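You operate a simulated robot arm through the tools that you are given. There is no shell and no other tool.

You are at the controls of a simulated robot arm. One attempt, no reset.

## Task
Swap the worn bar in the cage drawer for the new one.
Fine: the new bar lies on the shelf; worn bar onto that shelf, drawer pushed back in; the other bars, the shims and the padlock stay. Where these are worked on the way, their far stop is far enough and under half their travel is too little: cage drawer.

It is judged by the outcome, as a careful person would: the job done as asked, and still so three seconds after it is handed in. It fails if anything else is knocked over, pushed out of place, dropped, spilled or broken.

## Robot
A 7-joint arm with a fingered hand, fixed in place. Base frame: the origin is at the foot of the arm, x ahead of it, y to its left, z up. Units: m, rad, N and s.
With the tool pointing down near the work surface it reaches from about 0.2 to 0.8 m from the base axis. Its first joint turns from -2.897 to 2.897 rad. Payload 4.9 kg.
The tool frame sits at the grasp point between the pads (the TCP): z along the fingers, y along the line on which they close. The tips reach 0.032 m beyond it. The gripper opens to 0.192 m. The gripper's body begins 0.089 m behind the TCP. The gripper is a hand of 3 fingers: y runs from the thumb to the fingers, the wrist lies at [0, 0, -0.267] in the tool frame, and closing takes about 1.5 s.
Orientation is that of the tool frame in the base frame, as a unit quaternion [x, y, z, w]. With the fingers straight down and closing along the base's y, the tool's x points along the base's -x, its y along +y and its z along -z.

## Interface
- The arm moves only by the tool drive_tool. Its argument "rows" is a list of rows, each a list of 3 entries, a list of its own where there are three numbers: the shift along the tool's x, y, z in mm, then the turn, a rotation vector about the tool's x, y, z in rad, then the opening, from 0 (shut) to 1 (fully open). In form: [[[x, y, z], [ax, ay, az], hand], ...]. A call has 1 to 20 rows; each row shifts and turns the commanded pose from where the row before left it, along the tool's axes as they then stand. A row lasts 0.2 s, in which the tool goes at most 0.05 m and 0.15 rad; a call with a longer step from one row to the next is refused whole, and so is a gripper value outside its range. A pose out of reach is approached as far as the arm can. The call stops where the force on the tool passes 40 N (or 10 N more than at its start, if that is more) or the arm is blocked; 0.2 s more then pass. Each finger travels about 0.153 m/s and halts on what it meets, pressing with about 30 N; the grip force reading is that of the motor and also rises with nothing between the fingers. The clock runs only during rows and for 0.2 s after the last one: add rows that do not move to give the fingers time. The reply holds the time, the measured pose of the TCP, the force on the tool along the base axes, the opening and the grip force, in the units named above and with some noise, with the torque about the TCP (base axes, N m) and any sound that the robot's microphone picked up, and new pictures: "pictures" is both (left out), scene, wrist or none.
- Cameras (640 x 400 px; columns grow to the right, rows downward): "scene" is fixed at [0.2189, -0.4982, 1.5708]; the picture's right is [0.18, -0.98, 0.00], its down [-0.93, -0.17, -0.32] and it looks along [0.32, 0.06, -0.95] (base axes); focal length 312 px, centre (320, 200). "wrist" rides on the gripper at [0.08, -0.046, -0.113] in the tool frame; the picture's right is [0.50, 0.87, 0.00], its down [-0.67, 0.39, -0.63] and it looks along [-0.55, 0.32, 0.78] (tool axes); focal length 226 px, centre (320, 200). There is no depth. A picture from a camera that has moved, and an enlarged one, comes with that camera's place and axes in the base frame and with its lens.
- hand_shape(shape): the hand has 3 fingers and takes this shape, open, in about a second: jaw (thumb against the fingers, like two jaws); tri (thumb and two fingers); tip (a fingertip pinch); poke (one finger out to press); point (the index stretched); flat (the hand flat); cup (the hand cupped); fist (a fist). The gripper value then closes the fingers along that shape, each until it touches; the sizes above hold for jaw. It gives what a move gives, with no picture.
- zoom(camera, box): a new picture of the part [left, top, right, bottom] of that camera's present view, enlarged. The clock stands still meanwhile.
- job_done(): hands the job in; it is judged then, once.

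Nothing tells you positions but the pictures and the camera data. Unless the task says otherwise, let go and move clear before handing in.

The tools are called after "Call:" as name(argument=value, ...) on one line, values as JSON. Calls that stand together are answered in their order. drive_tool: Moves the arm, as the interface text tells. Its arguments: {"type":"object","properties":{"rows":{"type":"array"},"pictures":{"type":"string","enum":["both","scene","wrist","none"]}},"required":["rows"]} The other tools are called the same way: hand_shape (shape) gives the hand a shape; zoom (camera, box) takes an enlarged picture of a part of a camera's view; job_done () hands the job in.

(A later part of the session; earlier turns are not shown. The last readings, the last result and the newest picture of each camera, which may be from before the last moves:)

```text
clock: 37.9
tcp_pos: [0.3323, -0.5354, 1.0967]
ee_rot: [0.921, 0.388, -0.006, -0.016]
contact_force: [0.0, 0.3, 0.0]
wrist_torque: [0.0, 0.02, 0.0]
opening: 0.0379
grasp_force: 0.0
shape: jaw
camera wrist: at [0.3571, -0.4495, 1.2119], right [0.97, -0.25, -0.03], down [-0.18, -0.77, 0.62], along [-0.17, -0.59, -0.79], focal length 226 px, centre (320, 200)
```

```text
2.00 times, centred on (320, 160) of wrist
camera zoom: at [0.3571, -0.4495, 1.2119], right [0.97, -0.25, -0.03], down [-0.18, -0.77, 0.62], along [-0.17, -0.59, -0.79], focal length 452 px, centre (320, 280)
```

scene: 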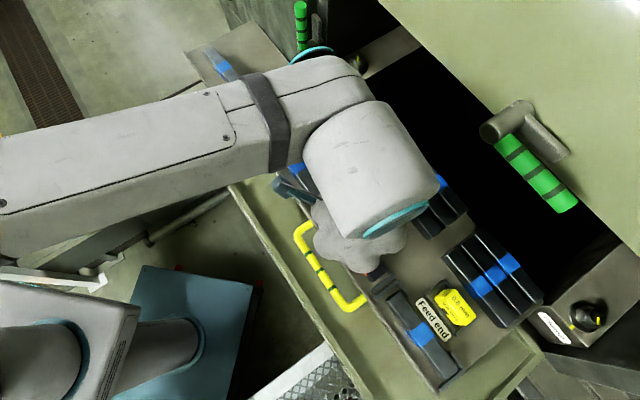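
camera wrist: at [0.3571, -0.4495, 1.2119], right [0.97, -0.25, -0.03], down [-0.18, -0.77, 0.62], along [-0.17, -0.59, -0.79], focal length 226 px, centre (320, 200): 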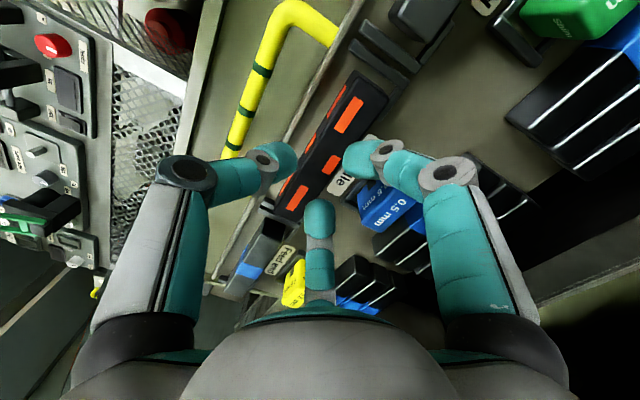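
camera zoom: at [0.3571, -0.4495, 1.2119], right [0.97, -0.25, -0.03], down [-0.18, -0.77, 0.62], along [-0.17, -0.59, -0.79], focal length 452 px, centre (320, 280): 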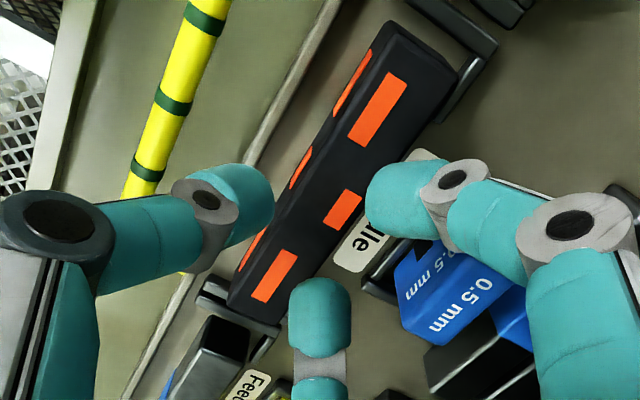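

Centred within about a millimetre. Descending in small checked steps.

Call:
drive_tool(rows=[[[0, 1, 7], [0, 0, 0], 0.2], [[0, 0, 5], [0, 0, 0], 0.2]], pictures="none")

Call:
drive_tool(rows=[[[0, 0, 4], [0, 0, 0], 0.2]], pictures="wrist")

Call:
zoom(camera="wrist", box=[220, 60, 420, 260])

```text
clock: 38.5
tcp_pos: [0.3331, -0.5357, 1.0858]
ee_rot: [0.922, 0.388, -0.005, -0.015]
contact_force: [0.2, 0.0, -0.3]
wrist_torque: [0.01, -0.01, 0.01]
opening: 0.038
grasp_force: 0.0
shape: jaw
```

```text
clock: 38.9
tcp_pos: [0.3337, -0.5364, 1.08]
ee_rot: [0.921, 0.389, -0.005, -0.015]
contact_force: [-0.3, -0.5, 0.5]
wrist_torque: [-0.01, 0.0, 0.02]
opening: 0.0379
grasp_force: 0.1
shape: jaw
camera wrist: at [0.3567, -0.4493, 1.1966], right [0.97, -0.25, -0.03], down [-0.18, -0.77, 0.62], along [-0.17, -0.59, -0.79], focal length 226 px, centre (320, 200)
```

wrist: 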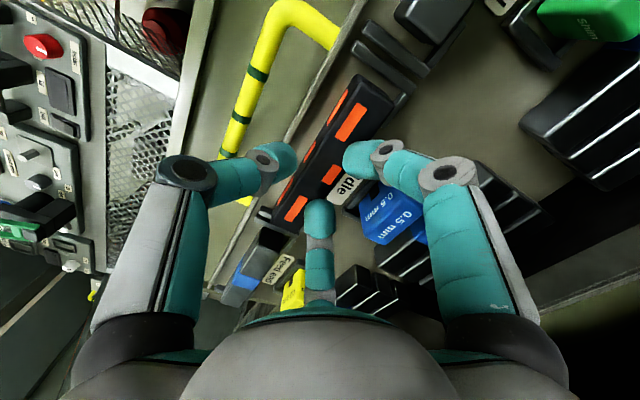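

```text
2.00 times, centred on (320, 160) of wrist
camera zoom: at [0.3567, -0.4493, 1.1966], right [0.97, -0.25, -0.03], down [-0.18, -0.77, 0.62], along [-0.17, -0.59, -0.79], focal length 452 px, centre (320, 280)
```

zoom: 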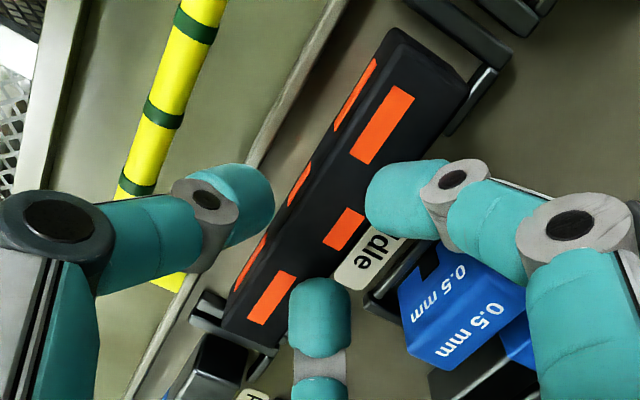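

Call:
drive_tool(rows=[[[0, 0, 2.5], [0, 0, 0], 0.2]], pictures="none")

Call:
drive_tool(rows=[[[0, 0, 2.5], [0, 0, 0], 0.2]], pictures="none")

```text
clock: 39.3
tcp_pos: [0.3311, -0.5346, 1.0801]
ee_rot: [0.922, 0.388, -0.005, -0.014]
contact_force: [0.4, -0.7, 4.3]
wrist_torque: [-0.08, -0.06, -0.01]
opening: 0.0383
grasp_force: 0.1
shape: jaw
```

```text
clock: 39.7
tcp_pos: [0.3322, -0.5354, 1.0781]
ee_rot: [0.922, 0.388, -0.005, -0.012]
contact_force: [-0.1, -1.1, 15.0]
wrist_torque: [-0.27, -0.11, -0.01]
opening: 0.0394
grasp_force: 0.1
shape: jaw
```

The contact came from the two fingers resting on the bar's rear top edge: at this opening their inner sides sit closer to centre than the thumb. I'll rise, open a little more, shift 3 mm rearward and go down again.

Call:
drive_tool(rows=[[[0, 0, -8], [0, 0, 0], 0.2], [[0, 0, -5], [0, 0, 0], 0.25], [[0, 3, 0], [0, 0, 0], 0.25], [[0, 0, 0], [0, 0, 0], 0.25]], pictures="wrist")

Call:
zoom(camera="wrist", box=[220, 60, 420, 260])

Call:
zoom(camera="wrist", box=[290, 120, 410, 240])

```text
clock: 40.7
tcp_pos: [0.3349, -0.5379, 1.0884]
ee_rot: [0.921, 0.389, -0.005, -0.016]
contact_force: [0.5, -0.1, -0.3]
wrist_torque: [-0.01, -0.02, 0.0]
opening: 0.0475
grasp_force: 0.1
shape: jaw
camera wrist: at [0.3581, -0.4519, 1.2034], right [0.97, -0.25, -0.03], down [-0.18, -0.77, 0.62], along [-0.17, -0.59, -0.79], focal length 226 px, centre (320, 200)
```

wrist: 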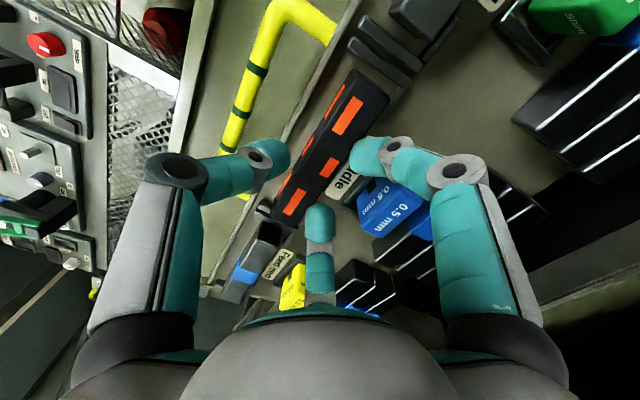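

```text
2.00 times, centred on (320, 160) of wrist
camera zoom: at [0.3581, -0.4519, 1.2034], right [0.97, -0.25, -0.03], down [-0.18, -0.77, 0.62], along [-0.17, -0.59, -0.79], focal length 452 px, centre (320, 280)
```

zoom: 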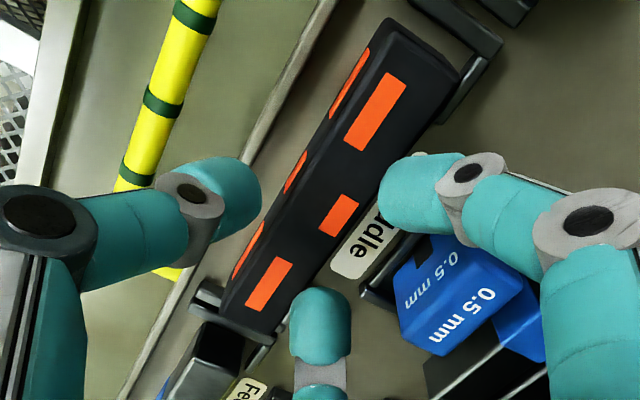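

```text
3.33 times, centred on (350, 180) of wrist
camera zoom: at [0.3581, -0.4519, 1.2034], right [0.97, -0.25, -0.03], down [-0.18, -0.77, 0.62], along [-0.17, -0.59, -0.79], focal length 754 px, centre (220, 267)
```

zoom: 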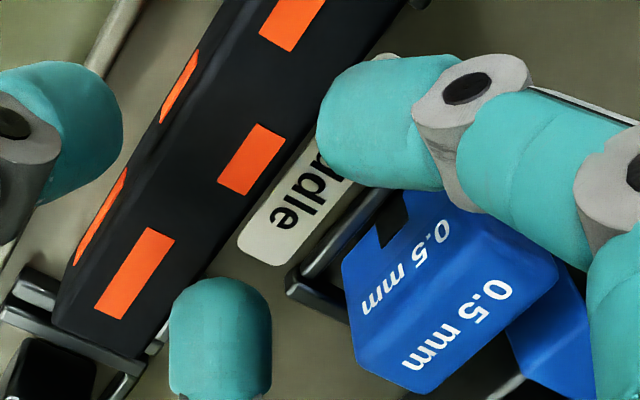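

Call:
drive_tool(rows=[[[2, 3, 0], [0, 0, 0], 0.25], [[0, 0, 4], [0, 0, 0], 0.25], [[0, 0, 3], [0, 0, 0], 0.25], [[0, 0, 2], [0, 0, 0], 0.25]], pictures="none")

Call:
drive_tool(rows=[[[0, 0, 2], [0, 0, 0], 0.25]], pictures="none")

```text
clock: 41.7
tcp_pos: [0.3382, -0.5378, 1.0807]
ee_rot: [0.921, 0.388, -0.005, -0.015]
contact_force: [-0.1, 0.5, 1.6]
wrist_torque: [-0.06, 0.0, -0.02]
opening: 0.0478
grasp_force: 0.1
shape: jaw
```

```text
clock: 42.1
tcp_pos: [0.3386, -0.5377, 1.079]
ee_rot: [0.922, 0.388, -0.004, -0.013]
contact_force: [0.2, -0.3, 10.4]
wrist_torque: [-0.07, -0.1, -0.03]
opening: 0.0487
grasp_force: 0.0
shape: jaw
```

Comparing the three contacts, each time it was the two fingers meeting the bar's rear top edge: the round fingertips sit about 14 mm inside the nominal opening on that side. I'll use a wider opening with the tool centre shifted rearward, and descend again.

Call:
drive_tool(rows=[[[0, 0, -7], [0, 0, 0], 0.25], [[0, 0, -7], [0, 0, 0], 0.3], [[-3.5, 1.5, 0], [0, 0, 0], 0.34], [[0, 0, 0], [0, 0, 0], 0.34], [[0, 0, 5], [0, 0, 0], 0.34], [[0, 0, 5], [0, 0, 0], 0.34], [[0, 0, 2], [0, 0, 0], 0.34]], pictures="wrist")

Call:
zoom(camera="wrist", box=[240, 80, 400, 240])

```text
clock: 43.7
tcp_pos: [0.3364, -0.5419, 1.0774]
ee_rot: [0.921, 0.388, -0.005, -0.015]
contact_force: [0.2, -0.6, -0.6]
wrist_torque: [-0.03, 0.04, -0.01]
opening: 0.0647
grasp_force: 0.1
shape: jaw
camera wrist: at [0.3608, -0.4558, 1.1933], right [0.97, -0.25, -0.03], down [-0.18, -0.77, 0.62], along [-0.17, -0.59, -0.79], focal length 226 px, centre (320, 200)
```

wrist: 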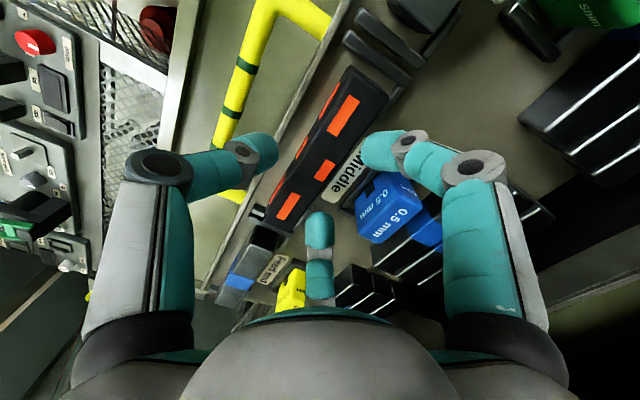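

```text
2.50 times, centred on (320, 160) of wrist
camera zoom: at [0.3608, -0.4558, 1.1933], right [0.97, -0.25, -0.03], down [-0.18, -0.77, 0.62], along [-0.17, -0.59, -0.79], focal length 565 px, centre (320, 300)
```

zoom: 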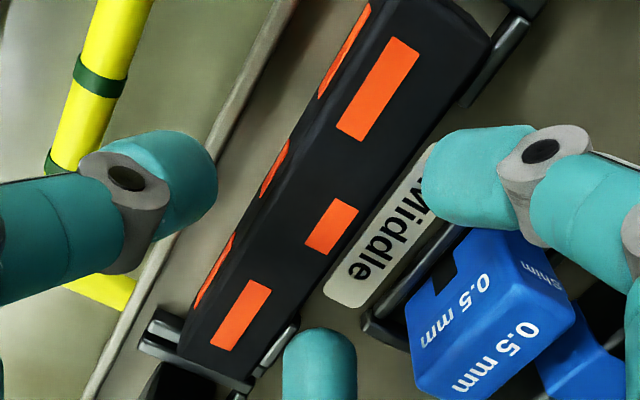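

Clear on all sides now. Two more small steps down.

Call:
drive_tool(rows=[[[0, 0, 3], [0, 0, 0], 0.34]], pictures="none")

Call:
drive_tool(rows=[[[0, 0, 3], [0, 0, 0], 0.34]], pictures="none")

```text
clock: 44.1
tcp_pos: [0.3386, -0.5418, 1.0752]
ee_rot: [0.921, 0.388, -0.005, -0.015]
contact_force: [-0.5, -0.2, -0.6]
wrist_torque: [0.04, 0.03, 0.01]
opening: 0.065
grasp_force: 0.1
shape: jaw
```

```text
clock: 44.5
tcp_pos: [0.3375, -0.5429, 1.0725]
ee_rot: [0.922, 0.388, -0.005, -0.016]
contact_force: [-0.8, 0.2, 0.0]
wrist_torque: [-0.05, -0.02, -0.01]
opening: 0.065
grasp_force: 0.1
shape: jaw
```

Call:
drive_tool(rows=[[[0, 0, 2.5], [0, 0, 0], 0.34]], pictures="none")

Call:
drive_tool(rows=[[[0, 0, 0], [0, 0, 0], 0.3], [[0, 0, 0], [0, 0, 0], 0.26], [[0, 0, 0], [0, 0, 0], 0.24]], pictures="wrist")

Call:
zoom(camera="wrist", box=[240, 80, 400, 240])

```text
clock: 44.9
tcp_pos: [0.3373, -0.5418, 1.0702]
ee_rot: [0.921, 0.388, -0.006, -0.015]
contact_force: [0.0, 0.8, -0.8]
wrist_torque: [-0.02, 0.0, -0.02]
opening: 0.0649
grasp_force: 0.0
shape: jaw
```

```text
clock: 45.7
tcp_pos: [0.3375, -0.5416, 1.0713]
ee_rot: [0.921, 0.389, -0.005, -0.015]
contact_force: [0.7, 0.4, 0.6]
wrist_torque: [0.0, 0.02, 0.03]
opening: 0.0469
grasp_force: 0.1
shape: jaw
camera wrist: at [0.3616, -0.4558, 1.1862], right [0.97, -0.25, -0.03], down [-0.18, -0.77, 0.62], along [-0.17, -0.59, -0.79], focal length 226 px, centre (320, 200)
```

wrist: 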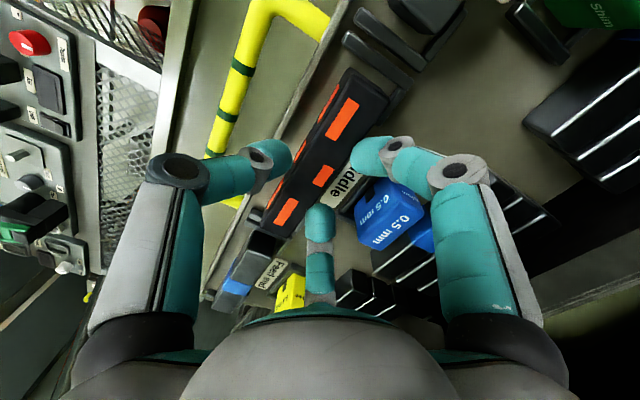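

```text
2.50 times, centred on (320, 160) of wrist
camera zoom: at [0.3616, -0.4558, 1.1862], right [0.97, -0.25, -0.03], down [-0.18, -0.77, 0.62], along [-0.17, -0.59, -0.79], focal length 565 px, centre (320, 300)
```

zoom: 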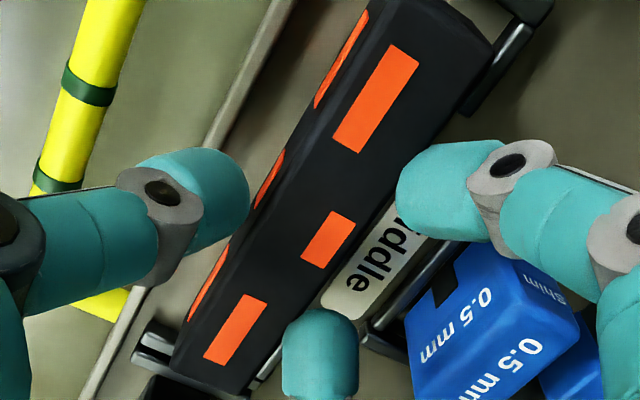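

Fingers are now below the bar's top on both sides. Closing the rest of the way.

Call:
drive_tool(rows=[[[0, 0, 0], [0, 0, 0], 0.22], [[0, 0, 0], [0, 0, 0], 0.2], [[0, 0, 0], [0, 0, 0], 0.17], [[0, 0, 0], [0, 0, 0], 0.12], [[0, 0, 0], [0, 0, 0], 0.05], [[0, 0, 0], [0, 0, 0], 0.0], [[0, 0, 0], [0, 0, 0], 0.0]], pictures="wrist")

Call:
zoom(camera="wrist", box=[240, 80, 400, 240])

```text
clock: 47.3
tcp_pos: [0.3373, -0.5424, 1.0721]
ee_rot: [0.921, 0.389, -0.005, -0.014]
contact_force: [-0.1, 0.2, 12.0]
wrist_torque: [0.16, 0.14, 0.0]
opening: 0.0263
grasp_force: 29.9
shape: jaw
camera wrist: at [0.3615, -0.4558, 1.187], right [0.97, -0.25, -0.03], down [-0.18, -0.77, 0.62], along [-0.17, -0.59, -0.79], focal length 226 px, centre (320, 200)
```

wrist: 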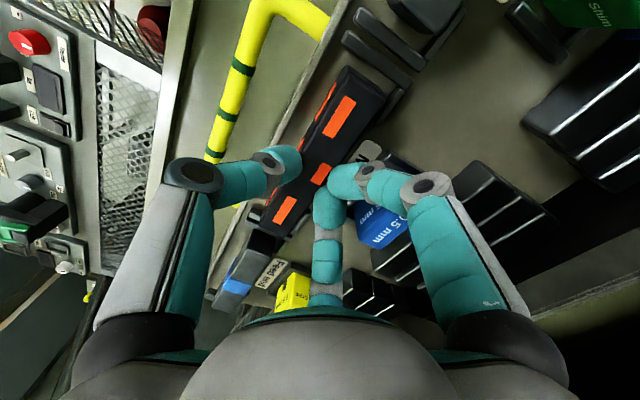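

```text
2.50 times, centred on (320, 160) of wrist
camera zoom: at [0.3615, -0.4558, 1.187], right [0.97, -0.25, -0.03], down [-0.18, -0.77, 0.62], along [-0.17, -0.59, -0.79], focal length 565 px, centre (320, 300)
```

zoom: 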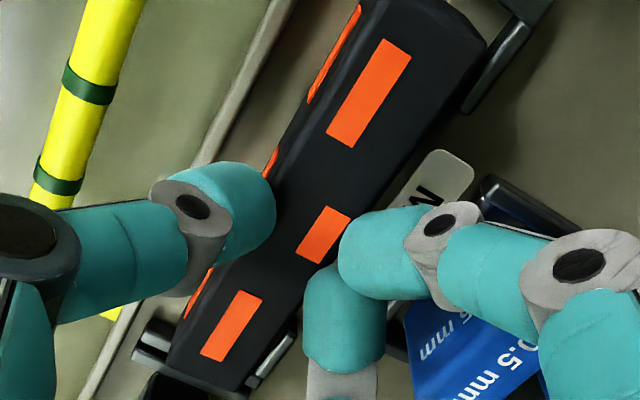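

The hand holds the bar at 26 mm with full grip force. I'll lift very slowly a few millimetres and check that the bar comes with it.

Call:
drive_tool(rows=[[[0, 0, -2], [0, 0, 0], 0.0], [[0, 0, -3], [0, 0, 0], 0.0], [[0, 0, -3], [0, 0, 0], 0.0], [[0, 0, -3], [0, 0, 0], 0.0]], pictures="wrist")

Call:
zoom(camera="wrist", box=[240, 60, 400, 240])

```text
clock: 48.3
tcp_pos: [0.3366, -0.5423, 1.0803]
ee_rot: [0.921, 0.388, -0.004, -0.016]
contact_force: [0.8, -0.3, -4.4]
wrist_torque: [-0.04, -0.01, 0.03]
opening: 0.024
grasp_force: 30.0
shape: jaw
camera wrist: at [0.3612, -0.4562, 1.1962], right [0.97, -0.25, -0.03], down [-0.18, -0.77, 0.62], along [-0.17, -0.59, -0.79], focal length 226 px, centre (320, 200)
```

wrist: 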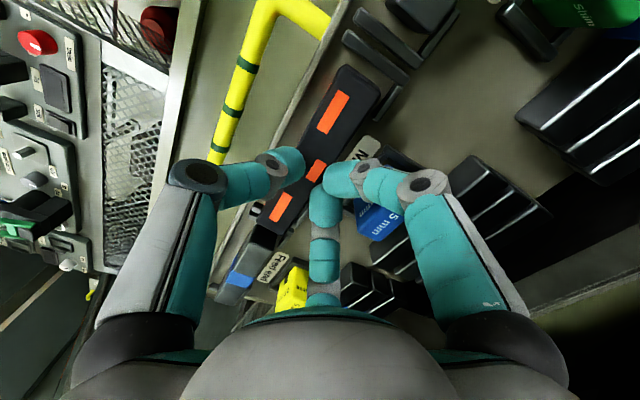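

```text
2.22 times, centred on (320, 150) of wrist
camera zoom: at [0.3612, -0.4562, 1.1962], right [0.97, -0.25, -0.03], down [-0.18, -0.77, 0.62], along [-0.17, -0.59, -0.79], focal length 502 px, centre (320, 311)
```

zoom: 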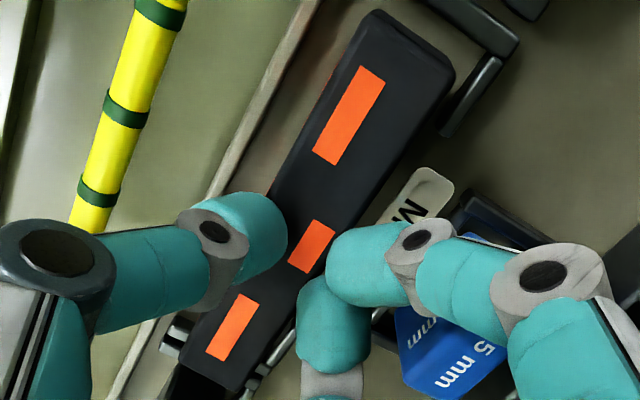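

The bar came up but rolled slightly in the grip. I'll lift another centimetre slowly and look again before committing.

Call:
drive_tool(rows=[[[0, 0, -3], [0, 0, 0], 0.0], [[0, 0, -3], [0, 0, 0], 0.0], [[0, 0, -4], [0, 0, 0], 0.0], [[0, 0, 0], [0, 0, 0], 0.0]], pictures="both")

Call:
zoom(camera="wrist", box=[240, 60, 400, 240])

```text
clock: 49.3
tcp_pos: [0.3364, -0.5425, 1.0905]
ee_rot: [0.921, 0.388, -0.004, -0.016]
contact_force: [0.1, 0.1, -3.1]
wrist_torque: [-0.06, -0.01, 0.0]
opening: 0.024
grasp_force: 29.8
shape: jaw
camera wrist: at [0.361, -0.4564, 1.2059], right [0.97, -0.25, -0.03], down [-0.18, -0.77, 0.62], along [-0.17, -0.59, -0.79], focal length 226 px, centre (320, 200)
```

scene: 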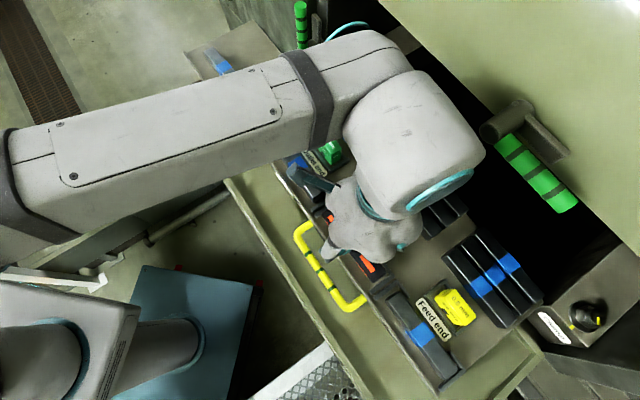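
wrist: 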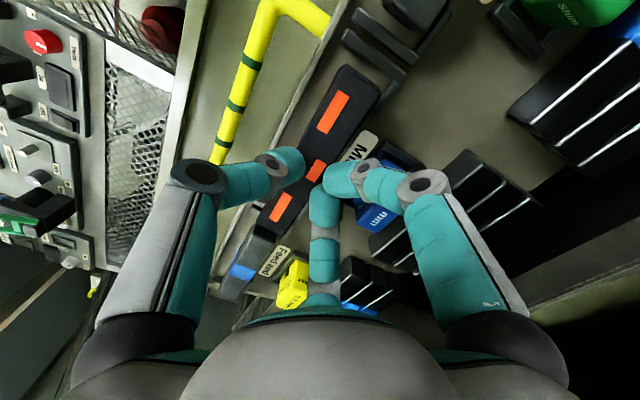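

```text
2.22 times, centred on (320, 150) of wrist
camera zoom: at [0.361, -0.4564, 1.2059], right [0.97, -0.25, -0.03], down [-0.18, -0.77, 0.62], along [-0.17, -0.59, -0.79], focal length 502 px, centre (320, 311)
```

zoom: 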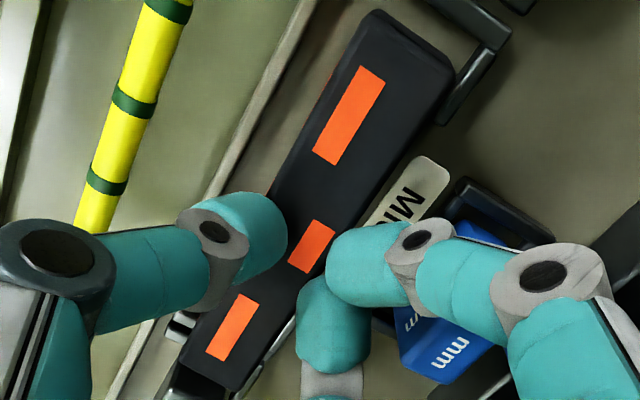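

The bar is held firmly (about 3 N weight, no slipping). I lift it clear, retreat away from the hood lever toward the robot, then rise.

Call:
drive_tool(rows=[[[0, 0, -6], [0, 0, 0], 0.0], [[0, 0, -10], [0, 0, 0], 0.0], [[0, 0, -12], [0, 0, 0], 0.0], [[0, 0, -12], [0, 0, 0], 0.0], [[0, -10, -6], [0, 0, 0], 0.0], [[0, -20, 0], [0, 0, 0], 0.0], [[0, -25, 0], [0, 0, 0], 0.0], [[0, -25, 0], [0, 0, 0], 0.0], [[0, -25, 0], [0, 0, 0], 0.0], [[0, -25, -5], [0, 0, 0], 0.0], [[0, -15, -10], [0, 0, 0], 0.0], [[0, -5, -10], [0, 0, 0], 0.0]], pictures="both")

Call:
zoom(camera="wrist", box=[240, 60, 400, 240])

```text
clock: 51.9
tcp_pos: [0.2291, -0.4383, 1.1686]
ee_rot: [0.921, 0.389, -0.005, -0.016]
contact_force: [-0.1, -0.3, -4.3]
wrist_torque: [0.03, -0.03, -0.03]
opening: 0.0238
grasp_force: 29.9
shape: jaw
camera wrist: at [0.2542, -0.3516, 1.2833], right [0.97, -0.25, -0.03], down [-0.18, -0.77, 0.62], along [-0.17, -0.59, -0.79], focal length 226 px, centre (320, 200)
```

scene: 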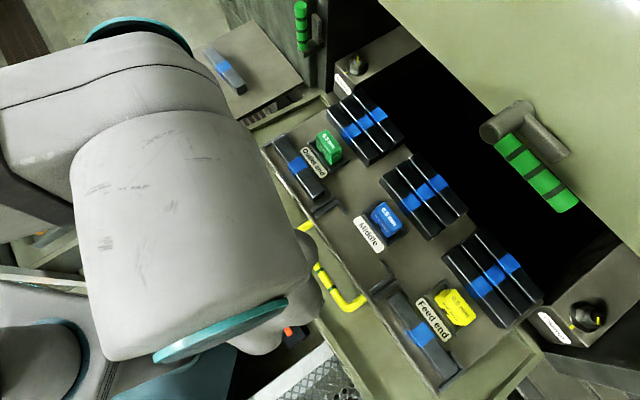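
wrist: 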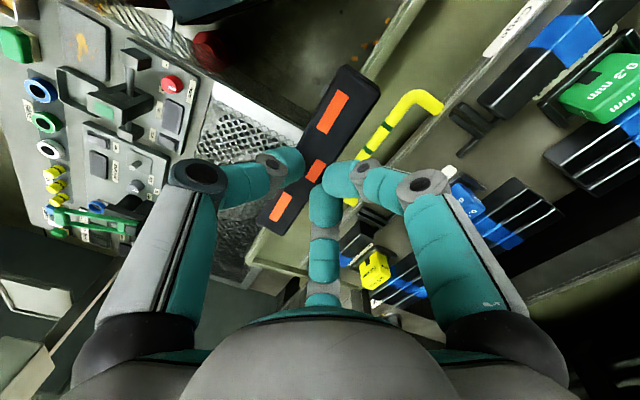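

```text
2.22 times, centred on (320, 150) of wrist
camera zoom: at [0.2542, -0.3516, 1.2833], right [0.97, -0.25, -0.03], down [-0.18, -0.77, 0.62], along [-0.17, -0.59, -0.79], focal length 502 px, centre (320, 311)
```

zoom: 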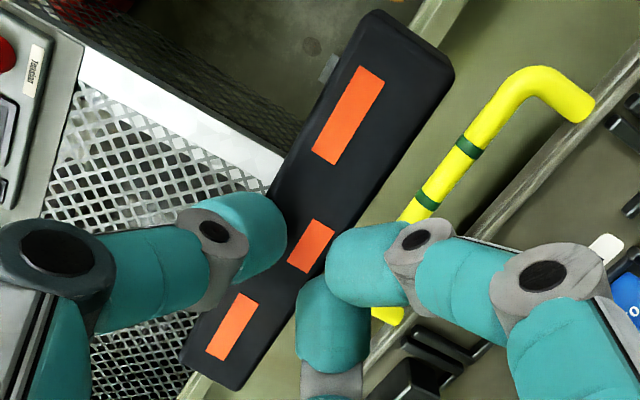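

Bar in hand, seat empty. I'll look closely at the empty seat and the shelf region while the view is free.

Call:
zoom(camera="scene", box=[290, 180, 420, 300])

Call:
zoom(camera="scene", box=[180, 0, 340, 130])

Call:
zoom(camera="scene", box=[255, 110, 345, 210])

```text
3.33 times, centred on (355, 240) of scene
camera zoom: at [0.2189, -0.4982, 1.5708], right [0.18, -0.98, 0.0], down [-0.93, -0.17, -0.32], along [0.32, 0.06, -0.95], focal length 1039 px, centre (203, 67)
```

zoom: 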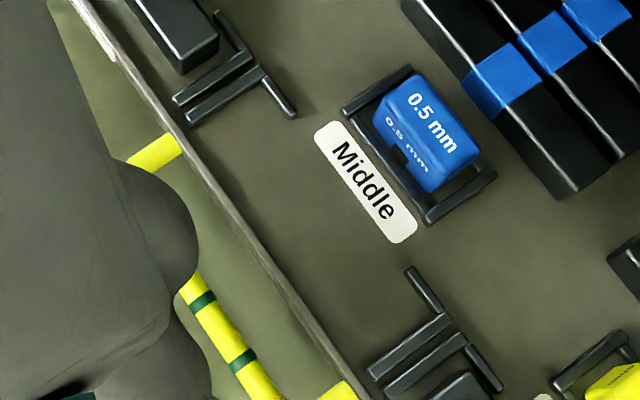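

```text
3.08 times, centred on (260, 65) of scene
camera zoom: at [0.2189, -0.4982, 1.5708], right [0.18, -0.98, 0.0], down [-0.93, -0.17, -0.32], along [0.32, 0.06, -0.95], focal length 959 px, centre (505, 615)
```

zoom: 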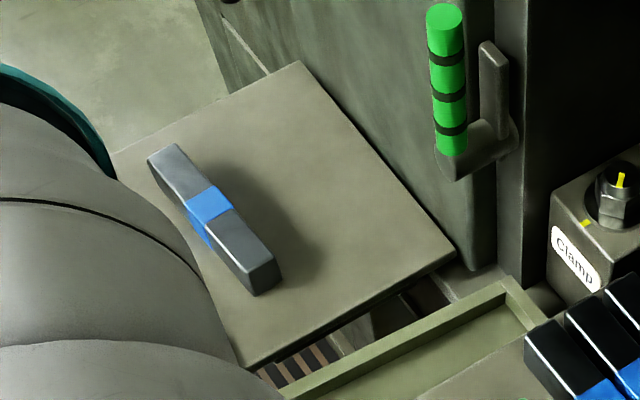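

```text
4.00 times, centred on (300, 160) of scene
camera zoom: at [0.2189, -0.4982, 1.5708], right [0.18, -0.98, 0.0], down [-0.93, -0.17, -0.32], along [0.32, 0.06, -0.95], focal length 1246 px, centre (400, 360)
```

zoom: 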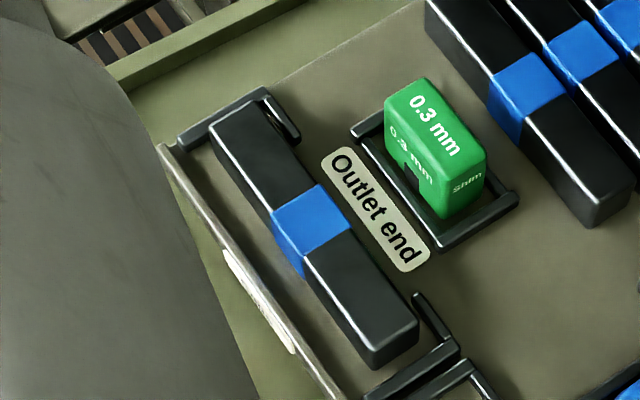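

The empty seat's rails are clear: seat centre about s'=0.612, q'=−0.154 with several millimetres of play. Now I carry the worn bar sideways toward the shelf, staying well back from the door lever.

Call:
drive_tool(rows=[[[12, 0, -4], [0, 0, 0], 0.0], [[24, 0, -4], [0, 0, 0], 0.0], [[34, 0, -4], [0, 0, 0], 0.0], [[34, 0, -4], [0, 0, 0], 0.0], [[34, 0, 0], [0, 0, 0], 0.0], [[34, 0, 0], [0, 0, 0], 0.0], [[34, 0, 0], [0, 0, 0], 0.0], [[34, 0, 0], [0, 0, 0], 0.0], [[34, 0, 0], [0, 0, 0], 0.0], [[34, 0, 0], [0, 0, 0], 0.0], [[34, 0, 0], [0, 0, 0], 0.0], [[34, 0, 0], [0, 0, 0], 0.0], [[34, 0, 0], [0, 0, 0], 0.0], [[34, 0, 0], [0, 0, 0], 0.0], [[34, 0, 0], [0, 0, 0], 0.0], [[22, 0, 0], [0, 0, 0], 0.0], [[10, 0, 0], [0, 0, 0], 0.0]], pictures="both")

```text
clock: 55.5
tcp_pos: [0.588, -0.0739, 1.1844]
ee_rot: [0.921, 0.389, -0.006, -0.016]
contact_force: [-0.3, 0.0, -4.2]
wrist_torque: [-0.05, -0.03, -0.02]
opening: 0.0239
grasp_force: 29.5
shape: jaw
camera wrist: at [0.6124, 0.0125, 1.2997], right [0.97, -0.25, -0.03], down [-0.18, -0.77, 0.62], along [-0.17, -0.59, -0.79], focal length 226 px, centre (320, 200)
```

scene: 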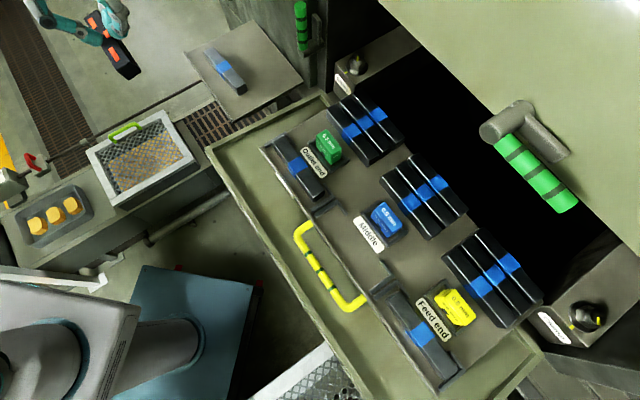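
wrist: 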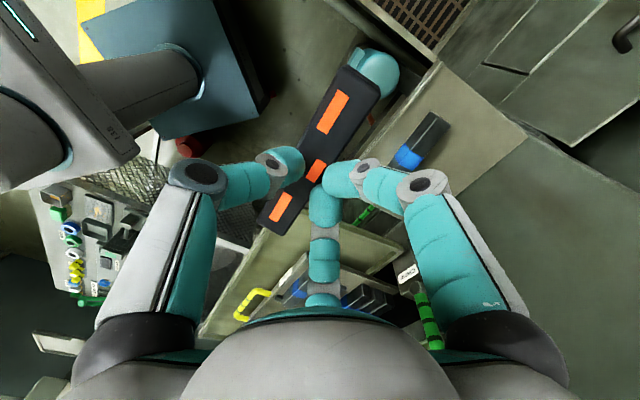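

Call:
zoom(camera="wrist", box=[330, 50, 560, 230])

Call:
zoom(camera="wrist", box=[360, 150, 640, 370])

Call:
zoom(camera="scene", box=[175, 0, 335, 130])

Call:
zoom(camera="scene", box=[20, 0, 180, 100])

```text
2.22 times, centred on (445, 140) of wrist
camera zoom: at [0.6124, 0.0125, 1.2997], right [0.97, -0.25, -0.03], down [-0.18, -0.77, 0.62], along [-0.17, -0.59, -0.79], focal length 502 px, centre (42, 333)
```

zoom: 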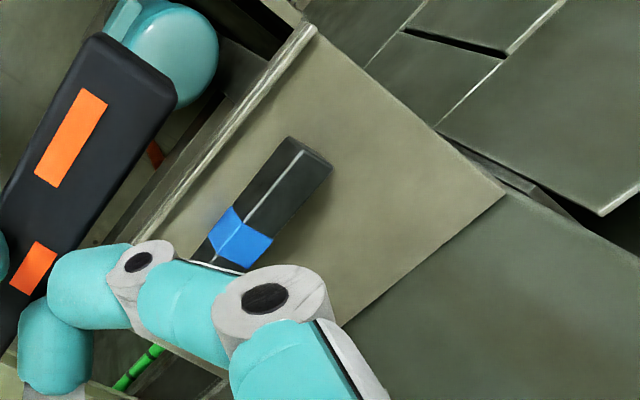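

```text
1.82 times, centred on (500, 260) of wrist
camera zoom: at [0.6124, 0.0125, 1.2997], right [0.97, -0.25, -0.03], down [-0.18, -0.77, 0.62], along [-0.17, -0.59, -0.79], focal length 411 px, centre (-7, 91)
```

zoom: 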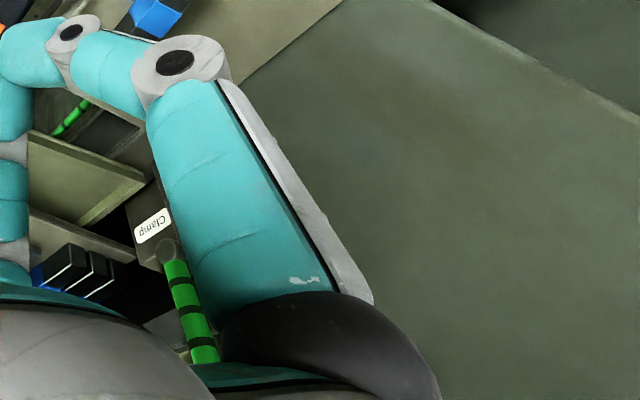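

```text
3.08 times, centred on (255, 65) of scene
camera zoom: at [0.2189, -0.4982, 1.5708], right [0.18, -0.98, 0.0], down [-0.93, -0.17, -0.32], along [0.32, 0.06, -0.95], focal length 959 px, centre (520, 615)
```

zoom: 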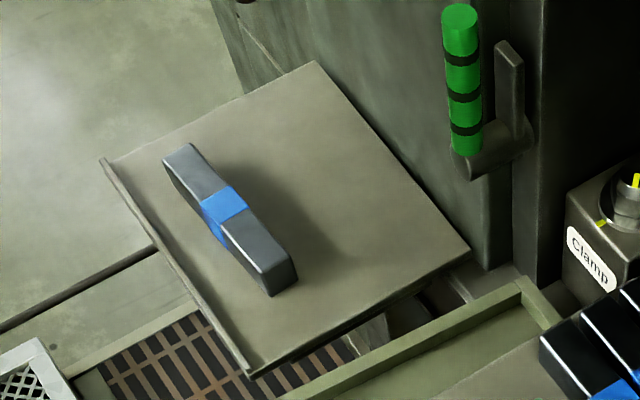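

```text
4.00 times, centred on (100, 50) of scene
camera zoom: at [0.2189, -0.4982, 1.5708], right [0.18, -0.98, 0.0], down [-0.93, -0.17, -0.32], along [0.32, 0.06, -0.95], focal length 1246 px, centre (1200, 800)
```

zoom: 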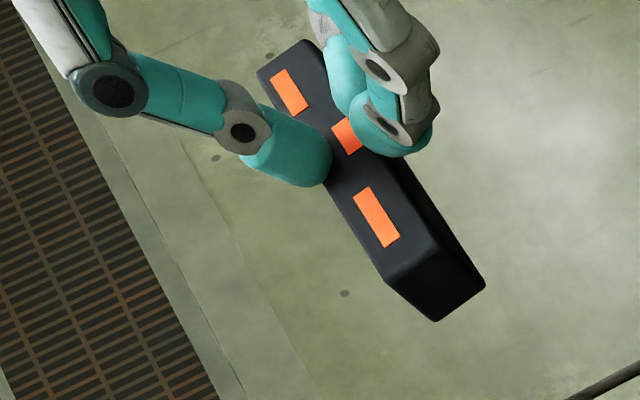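

Call:
zoom(camera="scene", box=[80, 5, 150, 85])

```text
5.00 times, centred on (115, 45) of scene
camera zoom: at [0.2189, -0.4982, 1.5708], right [0.18, -0.98, 0.0], down [-0.93, -0.17, -0.32], along [0.32, 0.06, -0.95], focal length 1558 px, centre (1345, 975)
```

zoom: 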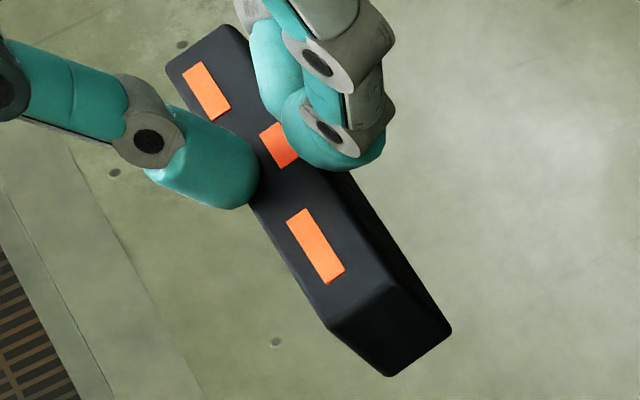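

The bar is rolled only about 10° in the grip, fine for setting down. The free shelf area is behind the new bar; I'll lean the hand back about 6° (to keep off the door panel) and move over the shelf at safe height.

Call:
drive_tool(rows=[[[0, 0, 0], [-0.07, 0, 0], 0.0], [[0, 0, 0], [-0.07, 0, 0], 0.0], [[0, 15, 6], [0, 0, 0], 0.0], [[0, 28, 13], [0, 0, 0], 0.0], [[0, 28, 13], [0, 0, 0], 0.0], [[0, 28, 13], [0, 0, 0], 0.0], [[0, 28, 13], [0, 0, 0], 0.0], [[0, 28, 13], [0, 0, 0], 0.0], [[0, 20, 8], [0, 0, 0], 0.0]], pictures="both")

Call:
zoom(camera="scene", box=[150, 0, 350, 130])

Call:
zoom(camera="wrist", box=[200, 0, 520, 260])

```text
clock: 57.5
tcp_pos: [0.7189, -0.2034, 1.1257]
ee_rot: [0.92, 0.387, 0.023, 0.048]
contact_force: [-0.2, -0.1, -2.7]
wrist_torque: [0.01, -0.02, -0.02]
opening: 0.0239
grasp_force: 29.8
shape: jaw
camera wrist: at [0.732, -0.1059, 1.2338], right [0.97, -0.24, 0.1], down [-0.24, -0.7, 0.67], along [-0.1, -0.67, -0.74], focal length 226 px, centre (320, 200)
```

scene: 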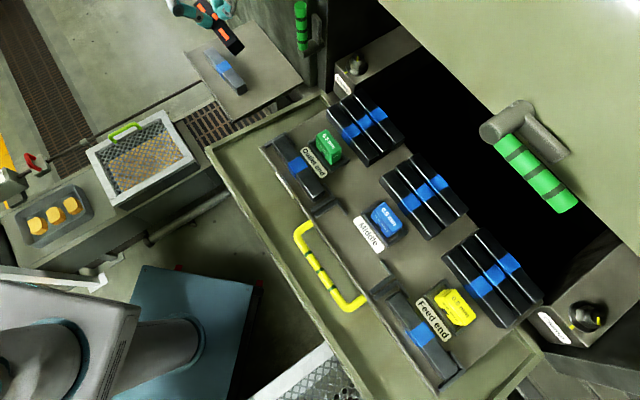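
wrist: 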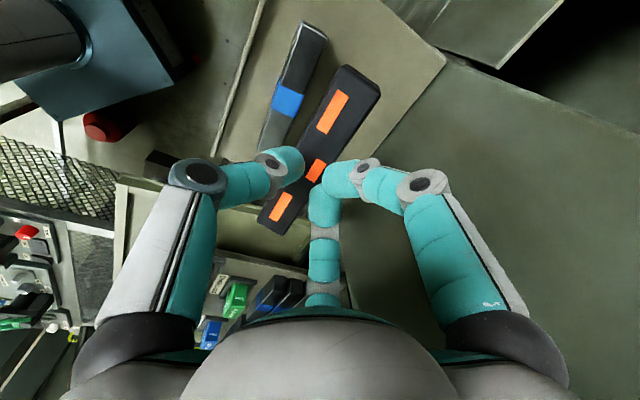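

```text
3.08 times, centred on (250, 65) of scene
camera zoom: at [0.2189, -0.4982, 1.5708], right [0.18, -0.98, 0.0], down [-0.93, -0.17, -0.32], along [0.32, 0.06, -0.95], focal length 959 px, centre (535, 615)
```

zoom: 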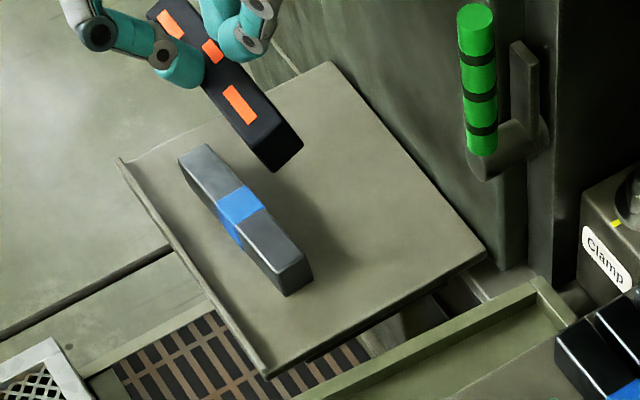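

```text
1.54 times, centred on (360, 130) of wrist
camera zoom: at [0.732, -0.1059, 1.2338], right [0.97, -0.24, 0.1], down [-0.24, -0.7, 0.67], along [-0.1, -0.67, -0.74], focal length 348 px, centre (258, 308)
```

zoom: 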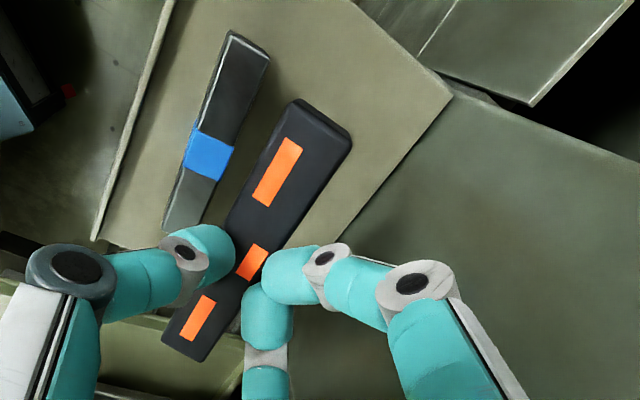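

Call:
drive_tool(rows=[[[0, 15, 8], [0, 0, 0], 0.0], [[0, 15, 15], [0, 0, 0], 0.0], [[0, 12, 20], [0, 0, 0], 0.0], [[0, 0, 15], [0, 0, 0], 0.0]], pictures="both")

Call:
zoom(camera="scene", box=[180, 0, 300, 110])

Call:
zoom(camera="wrist", box=[200, 0, 520, 260])

```text
clock: 58.5
tcp_pos: [0.7514, -0.2364, 1.074]
ee_rot: [0.92, 0.388, 0.021, 0.049]
contact_force: [0.2, -0.5, -3.9]
wrist_torque: [0.03, -0.03, 0.0]
opening: 0.0238
grasp_force: 30.0
shape: jaw
camera wrist: at [0.7637, -0.1385, 1.1807], right [0.97, -0.24, 0.09], down [-0.24, -0.7, 0.67], along [-0.1, -0.67, -0.74], focal length 226 px, centre (320, 200)
```

scene: 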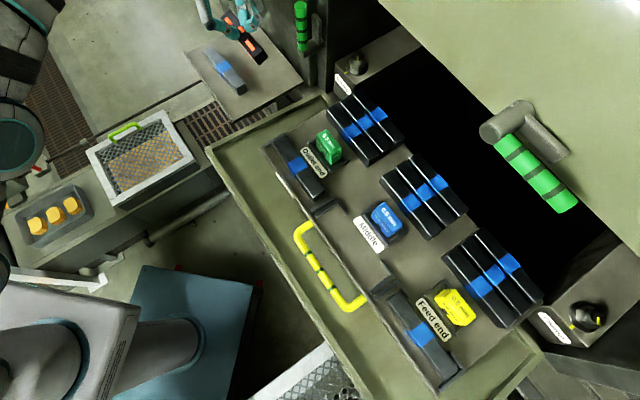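
wrist: 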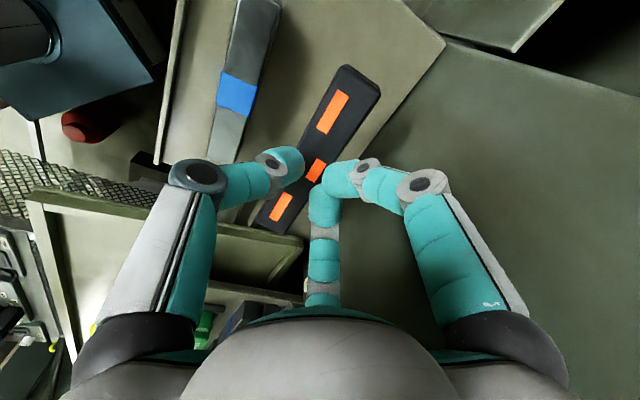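

```text
3.64 times, centred on (240, 55) of scene
camera zoom: at [0.2189, -0.4982, 1.5708], right [0.18, -0.98, 0.0], down [-0.93, -0.17, -0.32], along [0.32, 0.06, -0.95], focal length 1133 px, centre (611, 727)
```

zoom: 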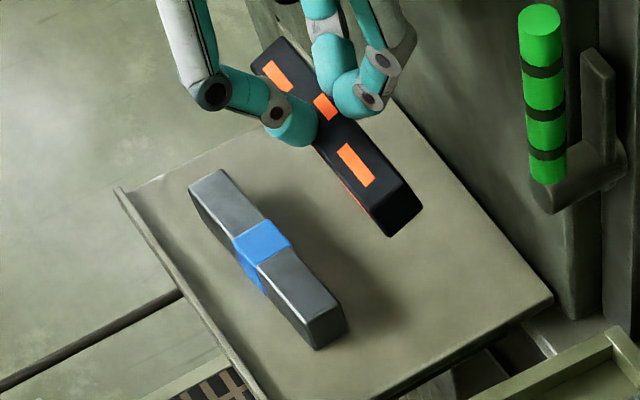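

```text
1.54 times, centred on (360, 130) of wrist
camera zoom: at [0.7637, -0.1385, 1.1807], right [0.97, -0.24, 0.09], down [-0.24, -0.7, 0.67], along [-0.1, -0.67, -0.74], focal length 348 px, centre (258, 308)
```

zoom: 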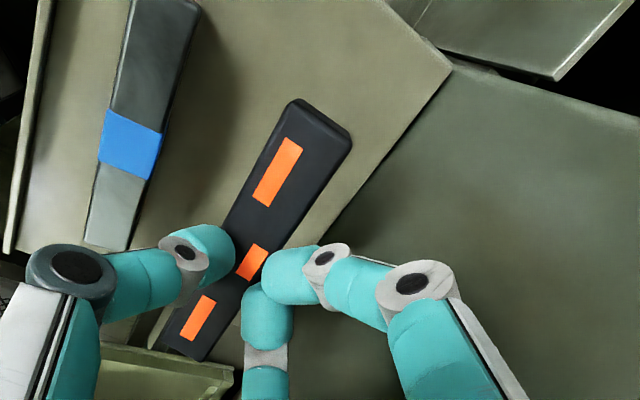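

Position over the free part of the shelf is good. Lowering straight down, first quickly then in small steps with force checks.

Call:
drive_tool(rows=[[[0, -1.6, 15], [0, 0, 0], 0.0], [[0, -1.6, 15], [0, 0, 0], 0.0], [[0, -1.3, 12], [0, 0, 0], 0.0]], pictures="both")

Call:
zoom(camera="scene", box=[180, 0, 300, 110])

Call:
zoom(camera="wrist", box=[160, 40, 480, 300])

```text
clock: 59.3
tcp_pos: [0.7529, -0.2338, 1.0323]
ee_rot: [0.92, 0.387, 0.023, 0.049]
contact_force: [-0.6, -0.8, -4.2]
wrist_torque: [0.02, -0.09, 0.0]
opening: 0.024
grasp_force: 30.2
shape: jaw
camera wrist: at [0.7653, -0.1377, 1.1398], right [0.97, -0.24, 0.09], down [-0.24, -0.7, 0.67], along [-0.1, -0.67, -0.74], focal length 226 px, centre (320, 200)
```

scene: 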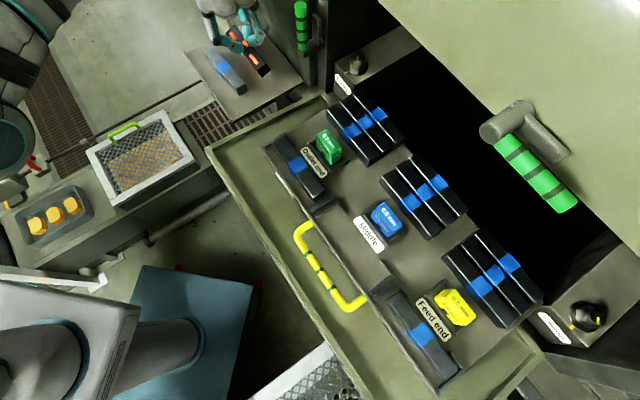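
wrist: 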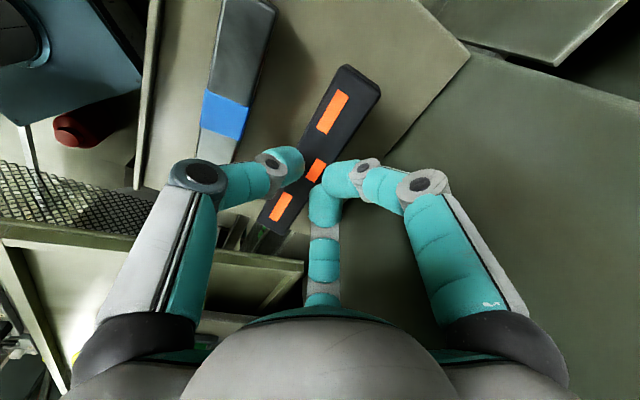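

```text
3.64 times, centred on (240, 55) of scene
camera zoom: at [0.2189, -0.4982, 1.5708], right [0.18, -0.98, 0.0], down [-0.93, -0.17, -0.32], along [0.32, 0.06, -0.95], focal length 1133 px, centre (611, 727)
```

zoom: 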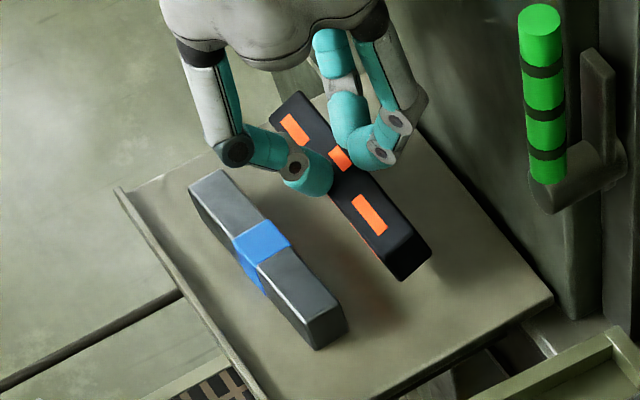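

```text
1.54 times, centred on (320, 170) of wrist
camera zoom: at [0.7653, -0.1377, 1.1398], right [0.97, -0.24, 0.09], down [-0.24, -0.7, 0.67], along [-0.1, -0.67, -0.74], focal length 348 px, centre (320, 246)
```

zoom: 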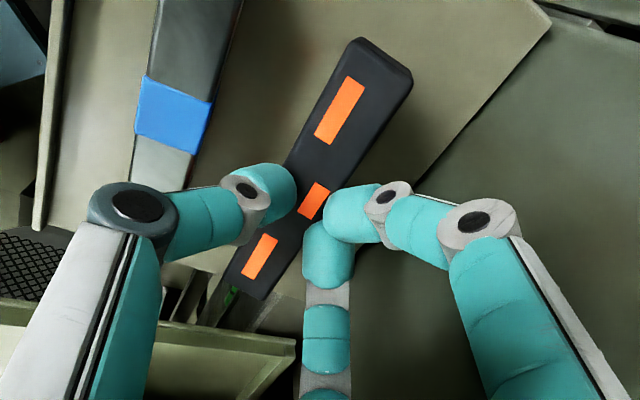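

Call:
drive_tool(rows=[[[0, -0.8, 8], [0, 0, 0], 0.0], [[0, -0.6, 6], [0, 0, 0], 0.0]], pictures="none")

Call:
drive_tool(rows=[[[0, -0.4, 4], [0, 0, 0], 0.0]], pictures="none")

Call:
drive_tool(rows=[[[0, -0.3, 3], [0, 0, 0], 0.0]], pictures="scene")

Call:
zoom(camera="scene", box=[180, 0, 300, 110])

```text
clock: 59.9
tcp_pos: [0.7516, -0.2345, 1.0159]
ee_rot: [0.92, 0.388, 0.022, 0.049]
contact_force: [-0.3, 0.4, -3.9]
wrist_torque: [-0.04, -0.01, 0.02]
opening: 0.0236
grasp_force: 29.9
shape: jaw
```

```text
clock: 60.3
tcp_pos: [0.7522, -0.2348, 1.0128]
ee_rot: [0.92, 0.387, 0.022, 0.049]
contact_force: [0.7, 0.2, -4.1]
wrist_torque: [0.01, -0.04, 0.01]
opening: 0.0235
grasp_force: 30.0
shape: jaw
```

```text
clock: 60.7
tcp_pos: [0.753, -0.2351, 1.012]
ee_rot: [0.92, 0.388, 0.023, 0.049]
contact_force: [-1.3, 0.6, 2.1]
wrist_torque: [0.12, 0.12, 0.02]
opening: 0.0236
grasp_force: 29.9
shape: jaw
```

scene: 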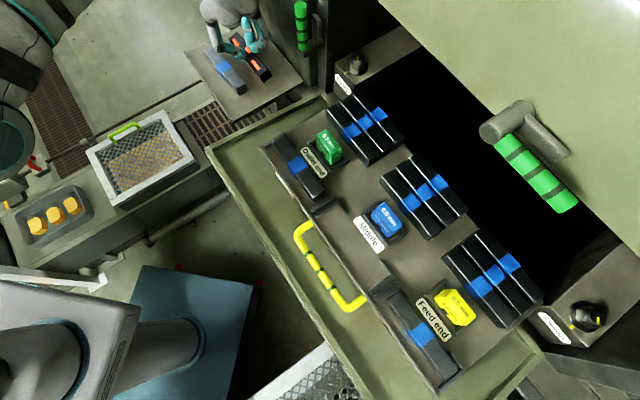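

```text
3.64 times, centred on (240, 55) of scene
camera zoom: at [0.2189, -0.4982, 1.5708], right [0.18, -0.98, 0.0], down [-0.93, -0.17, -0.32], along [0.32, 0.06, -0.95], focal length 1133 px, centre (611, 727)
```

zoom: 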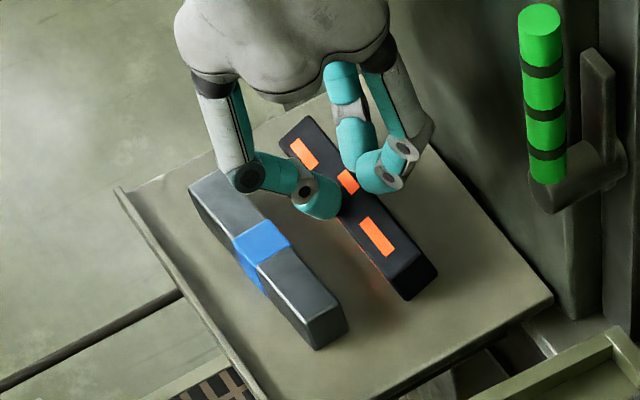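

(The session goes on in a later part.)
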